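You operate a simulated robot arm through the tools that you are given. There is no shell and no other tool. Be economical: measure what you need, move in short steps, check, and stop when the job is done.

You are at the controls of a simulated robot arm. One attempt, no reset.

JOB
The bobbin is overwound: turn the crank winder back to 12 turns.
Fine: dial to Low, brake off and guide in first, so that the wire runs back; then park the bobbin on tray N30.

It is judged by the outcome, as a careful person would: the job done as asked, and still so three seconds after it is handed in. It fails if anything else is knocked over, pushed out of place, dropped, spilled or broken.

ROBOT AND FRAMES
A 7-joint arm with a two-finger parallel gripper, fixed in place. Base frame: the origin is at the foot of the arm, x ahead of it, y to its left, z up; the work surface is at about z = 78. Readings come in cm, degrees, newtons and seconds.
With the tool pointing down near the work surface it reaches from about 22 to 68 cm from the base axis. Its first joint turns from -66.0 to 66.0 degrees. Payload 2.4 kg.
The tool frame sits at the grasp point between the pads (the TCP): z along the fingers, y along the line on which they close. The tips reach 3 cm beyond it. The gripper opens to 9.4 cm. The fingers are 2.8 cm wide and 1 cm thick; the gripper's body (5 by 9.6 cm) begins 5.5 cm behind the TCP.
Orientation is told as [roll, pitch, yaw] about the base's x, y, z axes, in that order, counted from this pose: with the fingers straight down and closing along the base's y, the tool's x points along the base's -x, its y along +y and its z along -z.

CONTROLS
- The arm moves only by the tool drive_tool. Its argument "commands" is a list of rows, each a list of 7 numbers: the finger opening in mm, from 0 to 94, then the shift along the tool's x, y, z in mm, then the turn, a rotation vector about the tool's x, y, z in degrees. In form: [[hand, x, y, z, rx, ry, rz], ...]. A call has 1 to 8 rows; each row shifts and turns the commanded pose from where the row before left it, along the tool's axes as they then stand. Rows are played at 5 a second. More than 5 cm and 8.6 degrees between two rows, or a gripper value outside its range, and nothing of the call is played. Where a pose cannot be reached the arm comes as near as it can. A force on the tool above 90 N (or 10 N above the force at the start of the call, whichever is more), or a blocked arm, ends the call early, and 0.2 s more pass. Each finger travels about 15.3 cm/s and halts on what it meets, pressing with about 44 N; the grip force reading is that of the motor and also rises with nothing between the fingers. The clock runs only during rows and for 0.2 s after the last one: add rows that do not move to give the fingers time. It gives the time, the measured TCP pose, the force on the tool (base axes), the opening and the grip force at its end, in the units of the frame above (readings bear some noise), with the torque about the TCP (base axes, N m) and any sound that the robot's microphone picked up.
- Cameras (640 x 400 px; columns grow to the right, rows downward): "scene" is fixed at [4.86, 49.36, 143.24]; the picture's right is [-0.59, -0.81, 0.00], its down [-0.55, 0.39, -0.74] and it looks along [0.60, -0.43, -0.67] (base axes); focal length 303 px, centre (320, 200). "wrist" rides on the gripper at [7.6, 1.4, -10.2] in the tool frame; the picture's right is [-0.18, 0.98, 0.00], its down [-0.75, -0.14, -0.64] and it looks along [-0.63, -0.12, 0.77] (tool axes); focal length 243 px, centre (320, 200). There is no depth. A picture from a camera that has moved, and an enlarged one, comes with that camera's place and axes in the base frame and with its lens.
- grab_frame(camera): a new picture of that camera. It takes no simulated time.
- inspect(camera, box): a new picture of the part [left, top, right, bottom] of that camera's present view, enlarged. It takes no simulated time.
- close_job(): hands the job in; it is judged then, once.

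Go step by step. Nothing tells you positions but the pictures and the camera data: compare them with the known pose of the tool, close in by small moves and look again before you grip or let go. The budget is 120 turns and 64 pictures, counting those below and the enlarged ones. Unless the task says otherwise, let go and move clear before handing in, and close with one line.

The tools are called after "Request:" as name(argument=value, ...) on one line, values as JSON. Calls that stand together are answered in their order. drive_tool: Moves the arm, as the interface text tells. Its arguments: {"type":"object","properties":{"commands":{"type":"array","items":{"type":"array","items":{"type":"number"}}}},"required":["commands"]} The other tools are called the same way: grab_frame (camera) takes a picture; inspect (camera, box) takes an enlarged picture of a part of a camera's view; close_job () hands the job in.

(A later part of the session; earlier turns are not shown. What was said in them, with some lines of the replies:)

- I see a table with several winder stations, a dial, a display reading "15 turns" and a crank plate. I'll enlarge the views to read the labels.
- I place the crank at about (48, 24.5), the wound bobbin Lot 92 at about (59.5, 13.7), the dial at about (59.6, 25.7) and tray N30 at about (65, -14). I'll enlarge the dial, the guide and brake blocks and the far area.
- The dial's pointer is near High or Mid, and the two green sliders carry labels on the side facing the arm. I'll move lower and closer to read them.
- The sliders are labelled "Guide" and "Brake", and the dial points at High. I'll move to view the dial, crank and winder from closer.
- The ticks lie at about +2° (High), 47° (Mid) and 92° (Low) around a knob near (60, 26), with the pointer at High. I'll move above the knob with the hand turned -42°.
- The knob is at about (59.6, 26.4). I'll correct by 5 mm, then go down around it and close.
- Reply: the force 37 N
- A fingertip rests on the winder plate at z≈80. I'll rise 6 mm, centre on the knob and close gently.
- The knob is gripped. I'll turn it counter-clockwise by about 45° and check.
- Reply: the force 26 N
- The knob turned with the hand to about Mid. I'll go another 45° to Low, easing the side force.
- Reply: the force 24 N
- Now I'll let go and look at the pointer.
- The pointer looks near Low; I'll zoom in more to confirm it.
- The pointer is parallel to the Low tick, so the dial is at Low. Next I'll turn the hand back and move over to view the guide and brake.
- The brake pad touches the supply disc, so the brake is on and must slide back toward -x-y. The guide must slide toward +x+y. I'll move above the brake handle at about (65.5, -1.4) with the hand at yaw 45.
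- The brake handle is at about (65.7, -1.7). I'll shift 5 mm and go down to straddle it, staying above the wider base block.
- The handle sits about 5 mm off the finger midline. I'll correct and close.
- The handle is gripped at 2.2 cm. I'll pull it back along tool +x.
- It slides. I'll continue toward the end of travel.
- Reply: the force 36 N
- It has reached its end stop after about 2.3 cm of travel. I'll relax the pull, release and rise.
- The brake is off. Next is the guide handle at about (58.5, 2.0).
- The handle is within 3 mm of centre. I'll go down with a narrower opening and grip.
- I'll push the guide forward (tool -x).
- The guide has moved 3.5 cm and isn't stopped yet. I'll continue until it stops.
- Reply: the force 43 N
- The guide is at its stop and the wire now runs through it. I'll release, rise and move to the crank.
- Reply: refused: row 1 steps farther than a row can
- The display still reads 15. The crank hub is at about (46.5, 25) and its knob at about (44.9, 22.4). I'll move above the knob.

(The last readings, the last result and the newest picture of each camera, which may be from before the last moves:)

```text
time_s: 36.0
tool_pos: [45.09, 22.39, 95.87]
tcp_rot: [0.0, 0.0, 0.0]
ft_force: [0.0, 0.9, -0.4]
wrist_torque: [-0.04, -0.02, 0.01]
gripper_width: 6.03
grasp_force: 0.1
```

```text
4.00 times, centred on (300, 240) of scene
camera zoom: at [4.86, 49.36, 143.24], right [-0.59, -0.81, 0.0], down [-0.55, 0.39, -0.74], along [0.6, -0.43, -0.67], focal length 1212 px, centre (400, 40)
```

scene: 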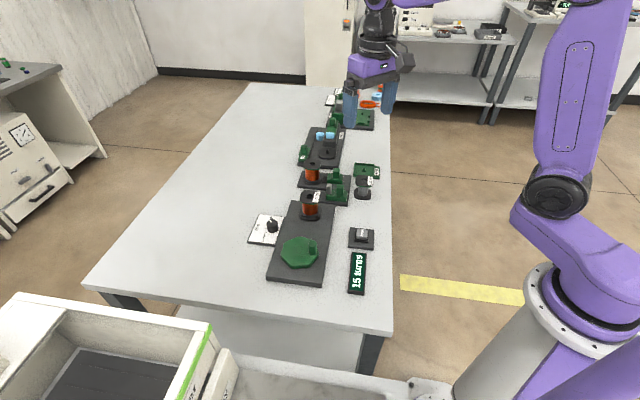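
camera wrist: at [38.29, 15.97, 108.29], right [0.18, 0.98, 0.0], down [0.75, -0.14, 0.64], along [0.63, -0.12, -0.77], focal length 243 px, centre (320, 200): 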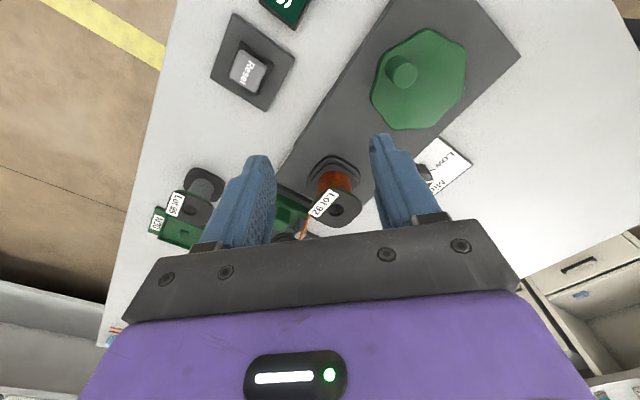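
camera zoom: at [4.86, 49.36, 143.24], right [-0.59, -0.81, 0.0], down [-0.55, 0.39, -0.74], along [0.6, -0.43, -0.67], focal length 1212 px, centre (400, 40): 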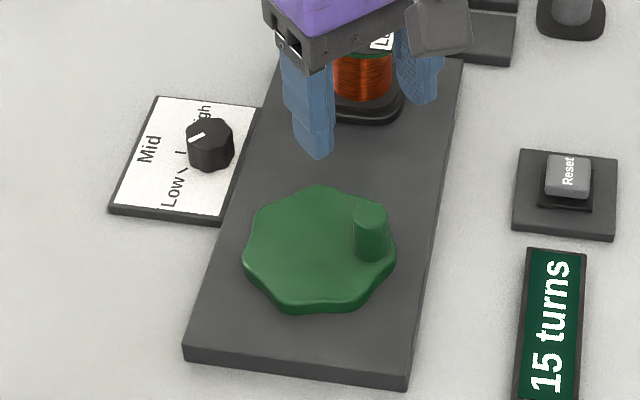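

The knob is at about (44.8, 22.4) with its top at z≈85, and the hub at about (46.35, 24.95), so the crank radius is about 2.95 cm. I'll go down over the knob and grip it.

Request:
drive_tool(commands=[[50, 2.5, 0, 40, 0, 0, 0], [45, 0, 0, 40, 0, 0, 0], [45, 0, 0, 23, 0, 0, 0], [30, 0, 0, 0, 0, 0, 0], [18, 0, 0, 0, 0, 0, 0], [10, 0, 0, 0, 0, 0, 0], [10, 0, 0, 0, 0, 0, 0]])

Request:
inspect(camera="wrist", box=[220, 20, 460, 220])

```text
time_s: 37.6
tool_pos: [44.77, 22.27, 85.67]
tcp_rot: [-0.1, -0.1, 0.0]
ft_force: [3.0, 4.4, -12.6]
wrist_torque: [0.1, -1.13, 0.0]
gripper_width: 2.11
grasp_force: 44.7
```

```text
2.00 times, centred on (340, 120) of wrist
camera zoom: at [37.21, 23.78, 95.93], right [0.18, 0.98, 0.0], down [0.75, -0.14, 0.64], along [0.63, -0.12, -0.77], focal length 485 px, centre (280, 360)
```

zoom: 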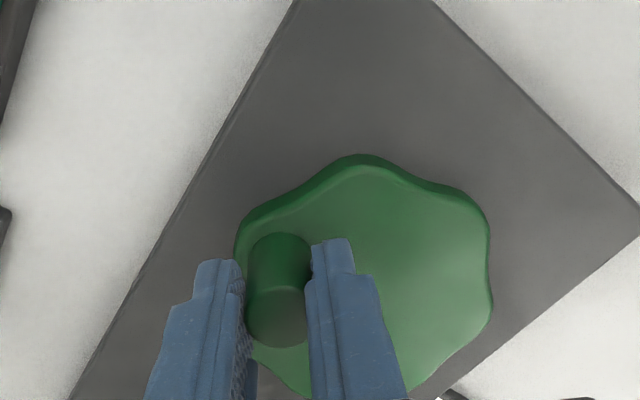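

The knob is gripped. I'll test by turning counter-clockwise 60° and then check the forces and display.

Request:
drive_tool(commands=[[10, -7.4, -2.8, 0, 0, 0, 0], [10, -7.8, -0.8, 0, 0, 0, 0], [10, -7.8, 1.3, 0, 0, 0, 0], [10, -7.2, 3.2, 0, 0, 0, 0], [10, 0, 0, 0, 0, 0, 0]])

Request:
inspect(camera="scene", box=[260, 190, 400, 300])

```text
time_s: 38.8
tool_pos: [48.02, 21.5, 85.64]
tcp_rot: [-0.2, 0.2, -0.8]
ft_force: [10.4, -41.7, -7.7]
wrist_torque: [-0.58, 1.0, -0.09]
gripper_width: 2.12
grasp_force: 45.2
```

```text
3.64 times, centred on (330, 245) of scene
camera zoom: at [4.9, 49.26, 143.27], right [-0.59, -0.81, 0.0], down [-0.55, 0.39, -0.74], along [0.6, -0.43, -0.67], focal length 1102 px, centre (284, 36)
```

zoom: 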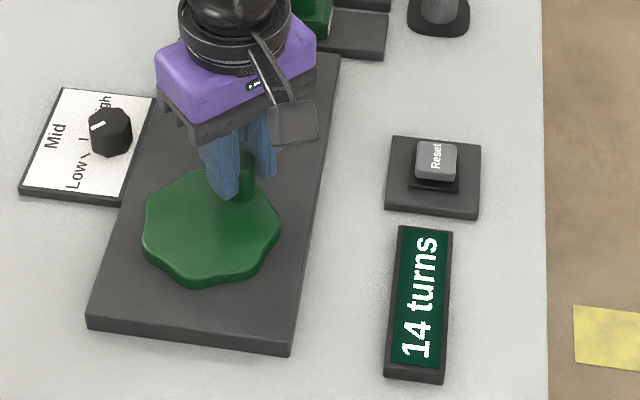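

Counter-clockwise lowers the count, which now reads 14. The true circle is a bit larger, with the hub at about (47.1, 24.95) and r≈3.55, so I'll refine while continuing.

Request:
drive_tool(commands=[[10, -11.0, -5.2, 0, 0, 0, 0], [10, -7.4, 5.6, 0, 0, 0, 0], [10, -5.6, 7.4, 0, 0, 0, 0], [10, 0, 0, 0, 0, 0, 0]])

```text
time_s: 39.8
tool_pos: [50.22, 23.12, 85.67]
tcp_rot: [0.0, -0.1, 0.1]
ft_force: [7.1, -3.2, -30.5]
wrist_torque: [0.0, -0.86, -0.07]
gripper_width: 2.11
grasp_force: 45.1
```

The forces are now small and the circle fit is c=(47.13, 25.0), r=3.58. I'll continue 90°.

Request:
drive_tool(commands=[[10, -4.9, 13.0, 0, 0, 0, 0], [10, 0.7, 14.0, 0, 0, 0, 0], [10, 6.0, 12.6, 0, 0, 0, 0], [10, 10.3, 9.4, 0, 0, 0, 0], [10, 0, 0, 0, 0, 0, 0]])

Request:
inspect(camera="scene", box=[260, 190, 400, 300])

```text
time_s: 41.0
tool_pos: [48.94, 27.7, 85.78]
tcp_rot: [-0.2, 0.3, -0.1]
ft_force: [-13.7, -23.7, 18.4]
wrist_torque: [-0.07, 0.58, -0.06]
gripper_width: 2.1
grasp_force: 44.7
```

```text
3.64 times, centred on (330, 245) of scene
camera zoom: at [4.8, 49.28, 143.27], right [-0.59, -0.81, 0.0], down [-0.55, 0.39, -0.74], along [0.6, -0.43, -0.67], focal length 1102 px, centre (284, 36)
```

zoom: 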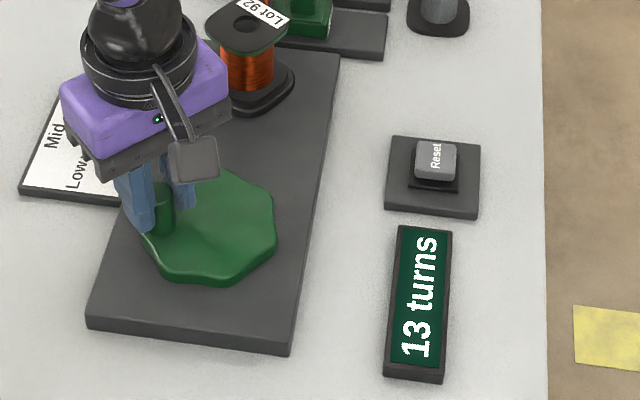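

The count is 13 after about 195°, so the display is geared to less than one crank turn per count. I'll refit the hub to (47.25, 24.8), r=3.35, and go on 55°.

Request:
drive_tool(commands=[[10, 10.2, 0.1, 0, 0, 0, 0], [10, 10.8, 0.5, 0, 0, 0, 0], [10, 10.4, -2.9, 0, 0, 0, 0], [10, 0, 0, 0, 0, 0, 0]])

Request:
inspect(camera="scene", box=[260, 190, 400, 300])

```text
time_s: 42.0
tool_pos: [45.85, 27.93, 85.75]
tcp_rot: [0.1, -0.1, 0.2]
ft_force: [0.5, 0.3, -8.0]
wrist_torque: [-0.1, -0.05, -0.02]
gripper_width: 2.1
grasp_force: 44.8
```

```text
3.64 times, centred on (330, 245) of scene
camera zoom: at [4.87, 49.37, 143.24], right [-0.59, -0.81, 0.0], down [-0.55, 0.39, -0.74], along [0.6, -0.43, -0.67], focal length 1102 px, centre (284, 36)
```

zoom: 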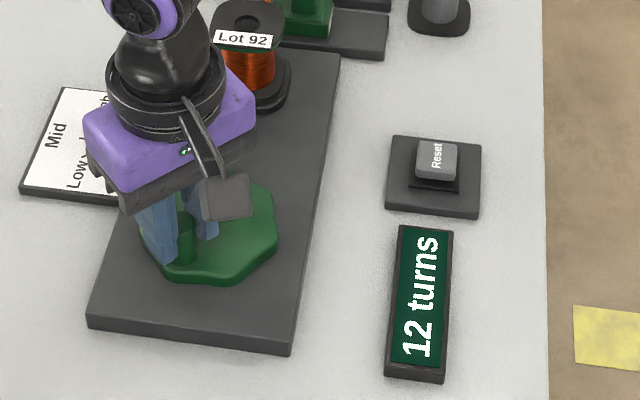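

The count is 12, at about 250°. The label on the bobbin shows about 4 bobbin turns per crank turn, so exactly 12.0 should be about 20° further, with the label back in its starting direction.

Request:
drive_tool(commands=[[10, 4.8, -2.8, 0, 0, 0, 0], [10, 4.7, -3.9, 0, 0, 0, 0], [10, 0, 0, 0, 0, 0, 0]])

Request:
inspect(camera="scene", box=[260, 180, 400, 300])

```text
time_s: 42.8
tool_pos: [44.85, 27.23, 85.72]
tcp_rot: [-0.1, 0.1, 0.1]
ft_force: [-5.7, 6.3, -14.0]
wrist_torque: [0.27, -0.5, 0.01]
gripper_width: 2.11
grasp_force: 45.2
```

```text
3.33 times, centred on (330, 240) of scene
camera zoom: at [4.86, 49.39, 143.23], right [-0.59, -0.81, 0.0], down [-0.55, 0.39, -0.74], along [0.6, -0.43, -0.67], focal length 1010 px, centre (287, 67)
```

zoom: 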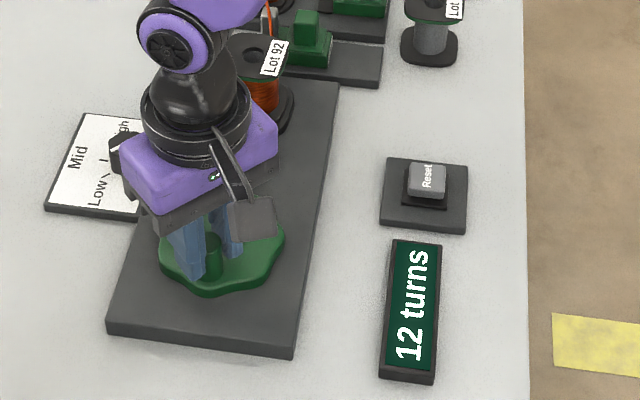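

The count is 12 and the label is back at its original direction. I'll release the knob and rise.

Request:
drive_tool(commands=[[20, 0, 0, 0, 0, 0, 0], [40, 0, 0, 0, 0, 0, 0], [45, 0, 0, 0, 0, 0, 0], [45, 0, 0, -40, 0, 0, 0], [45, 0, 0, -40, 0, 0, 0], [60, 0, 0, -40, 0, 0, 0], [60, 0, 0, -40, 0, 0, 0], [60, 0, 0, 0, 0, 0, 0]])

Request:
drive_tool(commands=[[94, -15, -40, 0, 0, 0, 0], [94, -15, -40, 0, 0, 0, 0], [94, -15, -35, 0, 0, 0, 0], [94, -15, -20, 0, 0, 0, 0], [94, 0, 0, 0, 0, 0, 0]])

Request:
grab_frame(camera="wrist")

Request:
inspect(camera="scene", box=[260, 180, 400, 300])

```text
time_s: 44.6
tool_pos: [44.62, 27.09, 101.95]
tcp_rot: [0.0, 0.0, 0.1]
ft_force: [0.3, 0.2, 1.0]
wrist_torque: [-0.03, 0.04, 0.01]
gripper_width: 6.0
grasp_force: 0.1
```

```text
time_s: 45.8
tool_pos: [50.92, 13.61, 101.82]
tcp_rot: [0.0, 0.0, 0.0]
ft_force: [-0.6, -0.2, 0.9]
wrist_torque: [0.02, 0.01, -0.03]
gripper_width: 9.42
grasp_force: 0.0
```

```text
16 pictures are left
camera wrist: at [43.33, 15.06, 112.06], right [0.18, 0.98, 0.0], down [0.75, -0.14, 0.64], along [0.63, -0.12, -0.77], focal length 243 px, centre (320, 200)
```

wrist: 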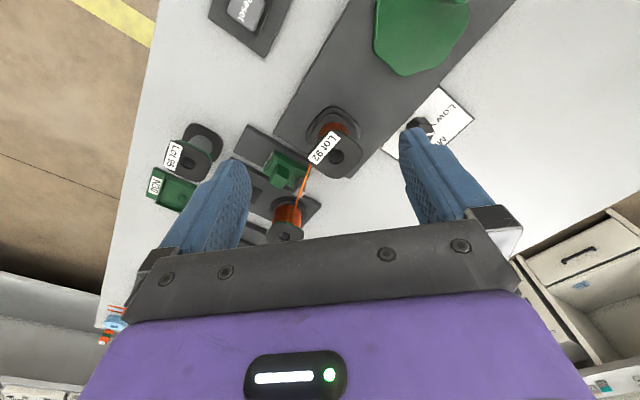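

```text
3.33 times, centred on (330, 240) of scene
camera zoom: at [4.86, 49.36, 143.24], right [-0.59, -0.81, 0.0], down [-0.55, 0.39, -0.74], along [0.6, -0.43, -0.67], focal length 1010 px, centre (287, 67)
```

zoom: 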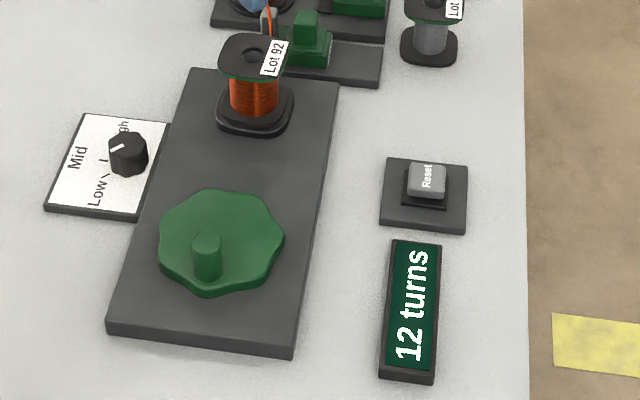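

The count holds at 12. The bobbin is at about (58, 14.2) with flange sides on the 45° directions and the wire leaving toward -35°. I'll approach with yaw -45 so the fingers avoid the wire.

Request:
drive_tool(commands=[[94, -36, 3, 0, 0, 0, 0], [94, -35, 3, 0, 0, 0, 0], [94, 0, 0, 0, 0, 0, 8], [94, 0, 0, 0, 0, 0, 8], [94, 0, 0, 0, 0, 0, 8], [94, 0, 0, 0, 0, 0, 8], [94, 0, 0, 0, 0, 0, 8], [94, 0, 0, 0, 0, 0, 5]])

Request:
inspect(camera="wrist", box=[200, 20, 440, 240])

```text
time_s: 47.6
tool_pos: [57.88, 14.2, 101.82]
tcp_rot: [0.0, 0.0, -45.0]
ft_force: [-0.6, 0.6, 0.3]
wrist_torque: [0.0, 0.0, 0.01]
gripper_width: 9.4
grasp_force: 0.1
```

```text
1.82 times, centred on (320, 130) of wrist
camera zoom: at [53.66, 20.64, 112.04], right [0.83, 0.56, 0.0], down [0.43, -0.63, 0.64], along [0.36, -0.53, -0.77], focal length 441 px, centre (320, 327)
```

zoom: 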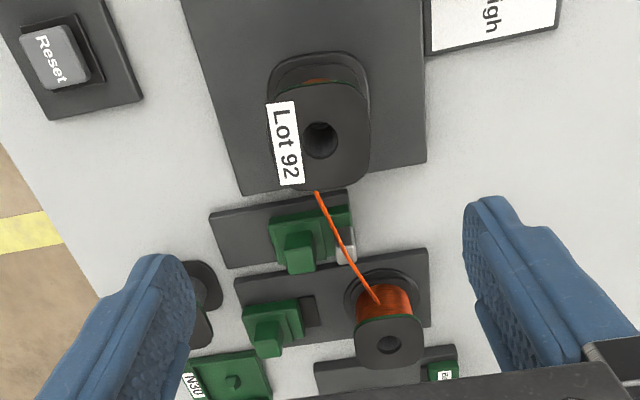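

The bobbin is centred under the hand and aligned, about 5.2 cm wide. I'll go down around it.

Request:
drive_tool(commands=[[94, 0, 0, 45, 0, 0, 0], [94, 0, 0, 45, 0, 0, 0], [80, 0, 0, 40, 0, 0, 0], [75, 0, 0, 30, 0, 0, 0], [75, 0, 0, 5, 0, 0, 0], [75, 0, 0, 0, 0, 0, 0]])

Request:
inspect(camera="wrist", box=[200, 20, 440, 240])

Request:
inspect(camera="scene", box=[260, 160, 360, 240])

```text
time_s: 49.0
tool_pos: [58.04, 14.18, 85.05]
tcp_rot: [0.0, 0.0, -45.0]
ft_force: [-0.5, -0.1, -0.4]
wrist_torque: [0.02, -0.01, 0.03]
gripper_width: 7.49
grasp_force: 0.2
```

```text
1.82 times, centred on (320, 130) of wrist
camera zoom: at [53.6, 20.62, 95.45], right [0.83, 0.56, 0.0], down [0.43, -0.63, 0.64], along [0.36, -0.53, -0.77], focal length 441 px, centre (320, 327)
```

zoom: 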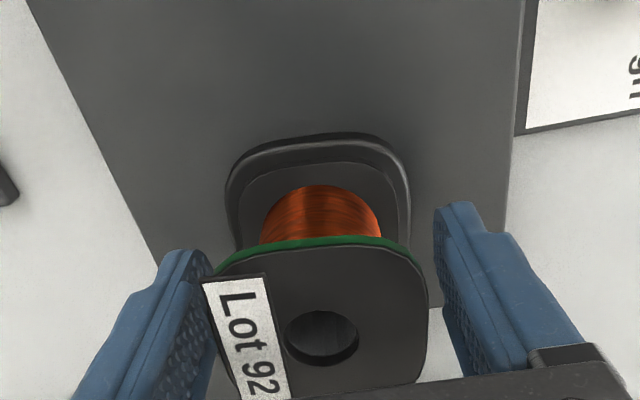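

```text
5.00 times, centred on (310, 200) of scene
camera zoom: at [4.86, 49.36, 143.24], right [-0.59, -0.81, 0.0], down [-0.55, 0.39, -0.74], along [0.6, -0.43, -0.67], focal length 1516 px, centre (370, 200)
```

zoom: 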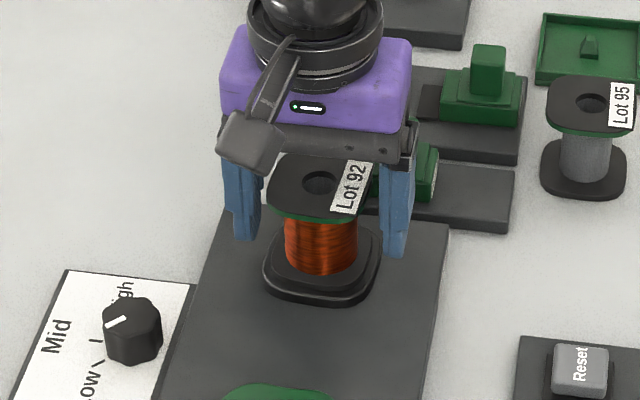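

The fingers straddle the bobbin nicely. I'll close.

Request:
drive_tool(commands=[[60, 0, 0, 0, 0, 0, 0], [52, 0, 0, 0, 0, 0, 0], [46, 0, 0, 0, 0, 0, 0], [40, 0, 0, 0, 0, 0, 0], [40, 0, 0, 0, 0, 0, 0]])

```text
time_s: 50.2
tool_pos: [57.91, 14.19, 85.16]
tcp_rot: [-0.1, 0.0, -44.9]
ft_force: [-0.4, 1.2, 0.1]
wrist_torque: [0.0, 0.03, -0.01]
gripper_width: 5.91
grasp_force: 44.4
```

It's gripped at 5.9 cm. I'll lift gently and check.

Request:
drive_tool(commands=[[40, 0, 0, -8, 0, 0, 0], [40, 0, 0, -12, 0, 0, 0], [40, 0, 0, -20, 0, 0, 0], [40, 0, 0, -20, 0, 0, 0], [40, 0, 0, -20, 0, 0, 0], [40, 0, 0, 0, 0, 0, 0]])

Request:
inspect(camera="scene", box=[260, 130, 400, 290])

```text
time_s: 51.6
tool_pos: [57.81, 14.2, 93.27]
tcp_rot: [0.0, 0.1, -45.0]
ft_force: [0.4, -0.8, -2.5]
wrist_torque: [0.02, 0.0, 0.02]
gripper_width: 5.93
grasp_force: 44.0
```

```text
2.50 times, centred on (330, 210) of scene
camera zoom: at [4.86, 49.36, 143.24], right [-0.59, -0.81, 0.0], down [-0.55, 0.39, -0.74], along [0.6, -0.43, -0.67], focal length 758 px, centre (295, 175)
```

zoom: 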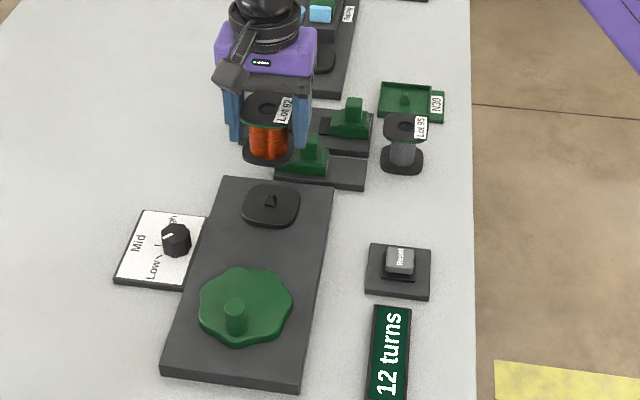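

The bobbin came off cleanly and the count stays 12. I'll raise it and carry it to the side, so that the wrist camera gets a clear look at tray N30.

Request:
drive_tool(commands=[[40, 0, 0, -25, 0, 0, 0], [40, 0, 0, -25, 0, 0, 0], [40, -18.5, -26.5, 0, 0, 0, 0], [40, -18.5, -26.5, 0, 0, 0, 0], [40, -18.5, -26.5, 0, 0, 0, 0], [40, -18.5, -26.5, 0, 0, 0, 0], [40, -18.5, -26.5, 0, 0, 0, 0], [40, -18.5, -26.5, 0, 0, 0, 0]])

Request:
drive_tool(commands=[[40, -18.5, -26.5, 0, 0, 0, 0], [40, -18.5, -26.5, 0, 0, 0, 0], [40, -18.5, -26.5, 0, 0, 0, 0], [40, -18.5, -26.5, 0, 0, 0, 0], [40, -18.5, -26.5, 0, 0, 0, 0], [40, -18.5, -26.5, 0, 0, 0, 0], [40, 0, 0, 0, 0, 0, 0]])

Request:
grab_frame(camera="wrist")

```text
time_s: 53.4
tool_pos: [54.79, -4.92, 98.18]
tcp_rot: [0.0, 0.0, -45.0]
ft_force: [0.6, 0.1, -2.3]
wrist_torque: [0.01, -0.01, 0.01]
gripper_width: 5.91
grasp_force: 44.3
```

```text
time_s: 55.0
tool_pos: [51.3, -23.94, 98.27]
tcp_rot: [0.0, 0.1, -45.0]
ft_force: [-0.3, 0.7, -0.8]
wrist_torque: [-0.01, -0.01, 0.01]
gripper_width: 5.94
grasp_force: 43.9
```

```text
10 pictures are left
camera wrist: at [46.96, -17.55, 108.44], right [0.83, 0.56, 0.0], down [0.43, -0.63, 0.64], along [0.36, -0.53, -0.77], focal length 243 px, centre (320, 200)
```

wrist: 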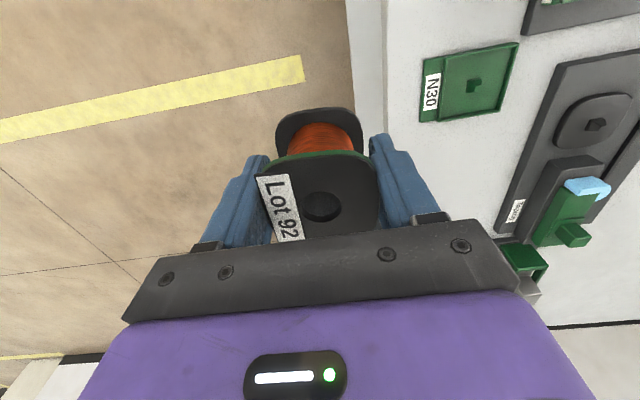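

Request:
inspect(camera="wrist", box=[410, 35, 530, 130])

```text
4.21 times, centred on (470, 82) of wrist
camera zoom: at [46.96, -17.55, 108.44], right [0.83, 0.56, 0.0], down [0.43, -0.63, 0.64], along [0.36, -0.53, -0.77], focal length 1022 px, centre (-312, 695)
```

zoom: 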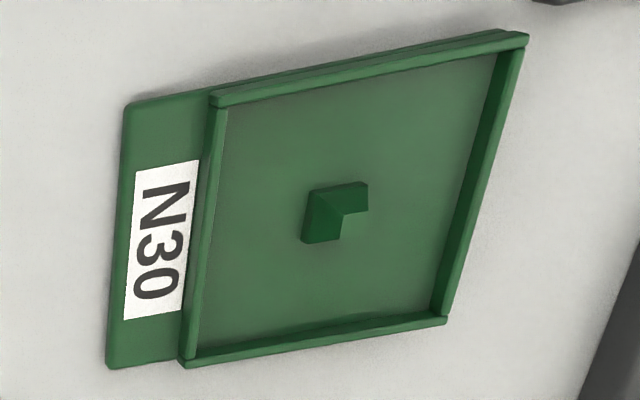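

Tray N30 is a diamond-oriented square, 6.4 cm inside, centred at about (65.5, -14.0). It matches the bobbin's present orientation, so I'll move above it.

Request:
drive_tool(commands=[[40, -6, 34, 0, 0, 0, 0], [40, -6, 34, 0, 0, 0, 0], [40, -6, 34, 0, 0, 0, 0], [40, -6, 34, 0, 0, 0, 0], [40, -6, 34.5, 0, 0, 0, 0], [40, 0, 0, 40, 0, 0, 0], [40, 0, 0, 30, 0, 0, 0], [40, 0, 0, 0, 0, 0, 0]])

Request:
inspect(camera="scene", box=[320, 130, 400, 200])

Request:
inspect(camera="wrist", box=[200, 20, 440, 240])

```text
time_s: 56.8
tool_pos: [65.28, -13.98, 91.12]
tcp_rot: [0.0, 0.0, -45.0]
ft_force: [0.7, 0.1, -1.4]
wrist_torque: [-0.01, 0.01, 0.03]
gripper_width: 5.92
grasp_force: 44.1
```

```text
5.71 times, centred on (360, 165) of scene
camera zoom: at [4.86, 49.36, 143.24], right [-0.59, -0.81, 0.0], down [-0.55, 0.39, -0.74], along [0.6, -0.43, -0.67], focal length 1732 px, centre (91, 400)
```

zoom: 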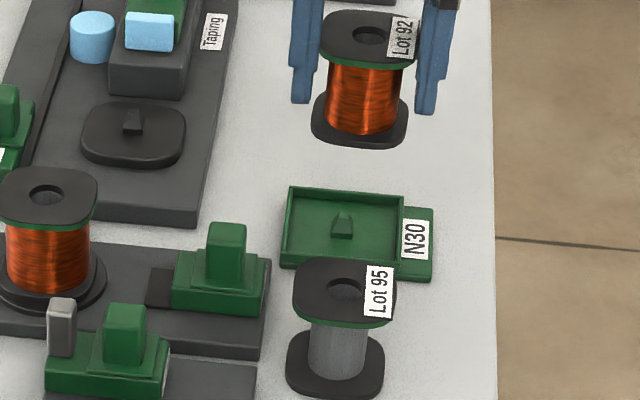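

```text
1.82 times, centred on (320, 130) of wrist
camera zoom: at [60.97, -7.59, 101.42], right [0.83, 0.56, 0.0], down [0.43, -0.63, 0.64], along [0.36, -0.53, -0.77], focal length 441 px, centre (320, 327)
```

zoom: 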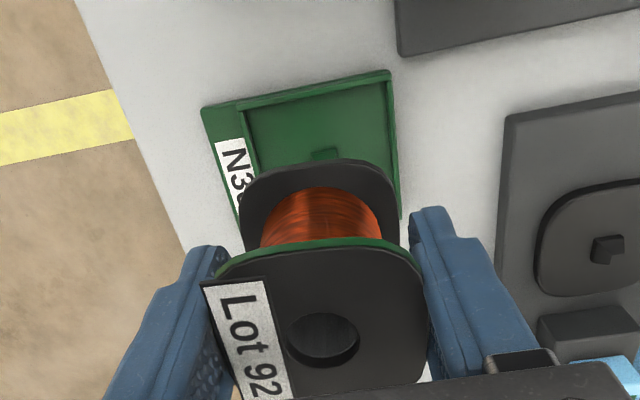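

The bobbin hangs over the tray, within about 2 mm. I'll correct and go down slowly.

Request:
drive_tool(commands=[[40, -1.2, 1.6, 0, 0, 0, 0], [40, 0, 0, 20, 0, 0, 0], [40, 0, 0, 20, 0, 0, 0], [40, 0, 0, 10, 0, 0, 0], [40, 0, 0, 0, 0, 0, 0]])

Request:
inspect(camera="scene", box=[320, 130, 400, 200])

```text
time_s: 58.0
tool_pos: [65.65, -14.04, 86.22]
tcp_rot: [0.0, 0.0, -45.1]
ft_force: [0.5, 0.9, -2.5]
wrist_torque: [0.01, 0.0, 0.0]
gripper_width: 5.94
grasp_force: 44.5
```

```text
5.71 times, centred on (360, 165) of scene
camera zoom: at [4.86, 49.36, 143.24], right [-0.59, -0.81, 0.0], down [-0.55, 0.39, -0.74], along [0.6, -0.43, -0.67], focal length 1732 px, centre (91, 400)
```

zoom: 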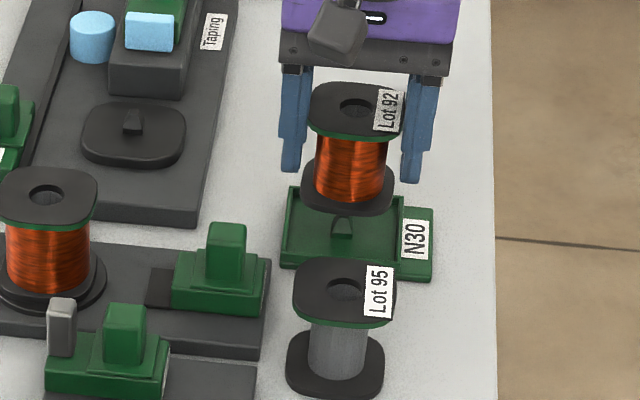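

Alignment looks good. I'll go on down in small steps to contact.

Request:
drive_tool(commands=[[40, 0, 1, 10, 0, 0, 0], [40, 0, 0, 8, 0, 0, 0], [40, 0, 0, 4, 0, 0, 0], [40, 0, 0, 0, 0, 0, 0]])

```text
time_s: 59.0
tool_pos: [65.65, -13.97, 84.1]
tcp_rot: [0.0, -0.1, -45.0]
ft_force: [-0.1, -0.3, -1.2]
wrist_torque: [-0.01, 0.0, 0.02]
gripper_width: 5.93
grasp_force: 44.0
```

Request:
drive_tool(commands=[[40, 0, 0, 3, 0, 0, 0], [40, 0, 0, 3, 0, 0, 0], [40, 0, 0, 3, 0, 0, 0], [40, 0, 0, 0, 0, 0, 0]])

Request:
inspect(camera="scene", box=[330, 140, 390, 190])

```text
time_s: 60.0
tool_pos: [65.63, -13.93, 83.12]
tcp_rot: [0.0, 0.0, -45.0]
ft_force: [0.0, 0.2, -2.2]
wrist_torque: [-0.01, -0.01, 0.02]
gripper_width: 5.93
grasp_force: 43.8
```

```text
8.00 times, centred on (360, 165) of scene
camera zoom: at [4.86, 49.36, 143.24], right [-0.59, -0.81, 0.0], down [-0.55, 0.39, -0.74], along [0.6, -0.43, -0.67], focal length 2425 px, centre (0, 480)
```

zoom: 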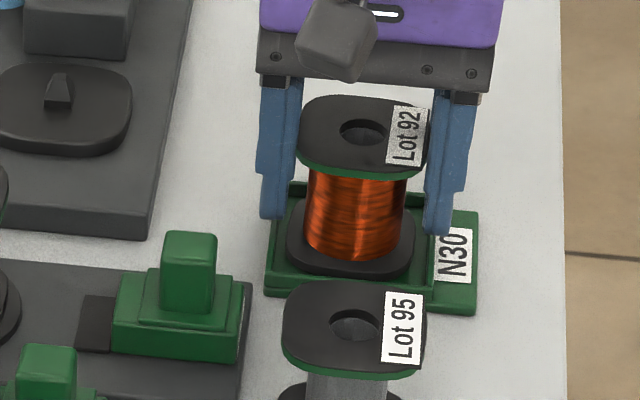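

It's in the tray opening but not yet touching the floor. I'll ease down a few more millimetres.

Request:
drive_tool(commands=[[40, 0, 0, 2, 0, 0, 0], [40, 0, 0, 1.5, 0, 0, 0], [40, 0, 0, 0, 0, 0, 0]])

```text
time_s: 60.8
tool_pos: [65.77, -13.86, 82.85]
tcp_rot: [0.0, 0.0, -45.1]
ft_force: [-4.3, 2.0, 9.9]
wrist_torque: [0.03, 0.29, -0.06]
gripper_width: 5.92
grasp_force: 44.0
```

There's a light contact of about 10 N, so the bobbin is seated. I'll open gently, rise straight and check.

Request:
drive_tool(commands=[[56, 0, 0, -1, 0, 0, 0], [62, 0, 0, 0, 0, 0, 0], [68, 0, 0, 0, 0, 0, 0], [72, 0, 0, -10, 0, 0, 0], [72, 0, 0, -30, 0, 0, 0], [72, 0, 0, -45, 0, 0, 0], [72, 0, 0, -45, 0, 0, 0], [72, 0, 0, 0, 0, 0, 0]])

Request:
inspect(camera="scene", box=[330, 140, 390, 190])

Request:
inspect(camera="scene", box=[240, 130, 400, 300])

```text
time_s: 62.6
tool_pos: [65.6, -13.87, 96.0]
tcp_rot: [-0.1, -0.1, -45.0]
ft_force: [-0.3, -0.6, -0.5]
wrist_torque: [-0.01, -0.01, 0.01]
gripper_width: 7.19
grasp_force: 0.0
```

```text
8.00 times, centred on (360, 165) of scene
camera zoom: at [4.86, 49.36, 143.24], right [-0.59, -0.81, 0.0], down [-0.55, 0.39, -0.74], along [0.6, -0.43, -0.67], focal length 2425 px, centre (0, 480)
```

zoom: 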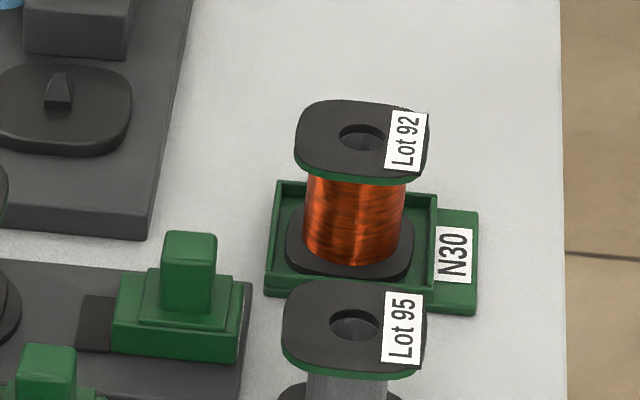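

```text
2.35 times, centred on (320, 215) of scene
camera zoom: at [4.86, 49.36, 143.24], right [-0.59, -0.81, 0.0], down [-0.55, 0.39, -0.74], along [0.6, -0.43, -0.67], focal length 713 px, centre (320, 165)
```

zoom: 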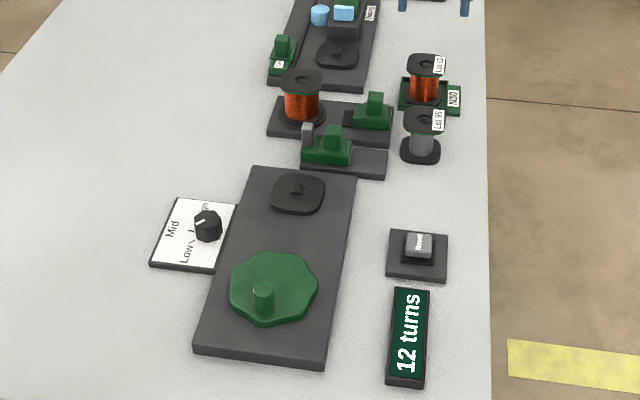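

The bobbin sits level in tray N30, the display holds 12, the dial is at Low, the brake is off, the guide is in, and the arm is clear. I'll hand it in.

Request:
close_job()

```text
The job is handed in.
```

The bobbin (Lot 92) is wound back to 12 turns and parked on tray N30, with the dial at Low, the brake off and the guide in.
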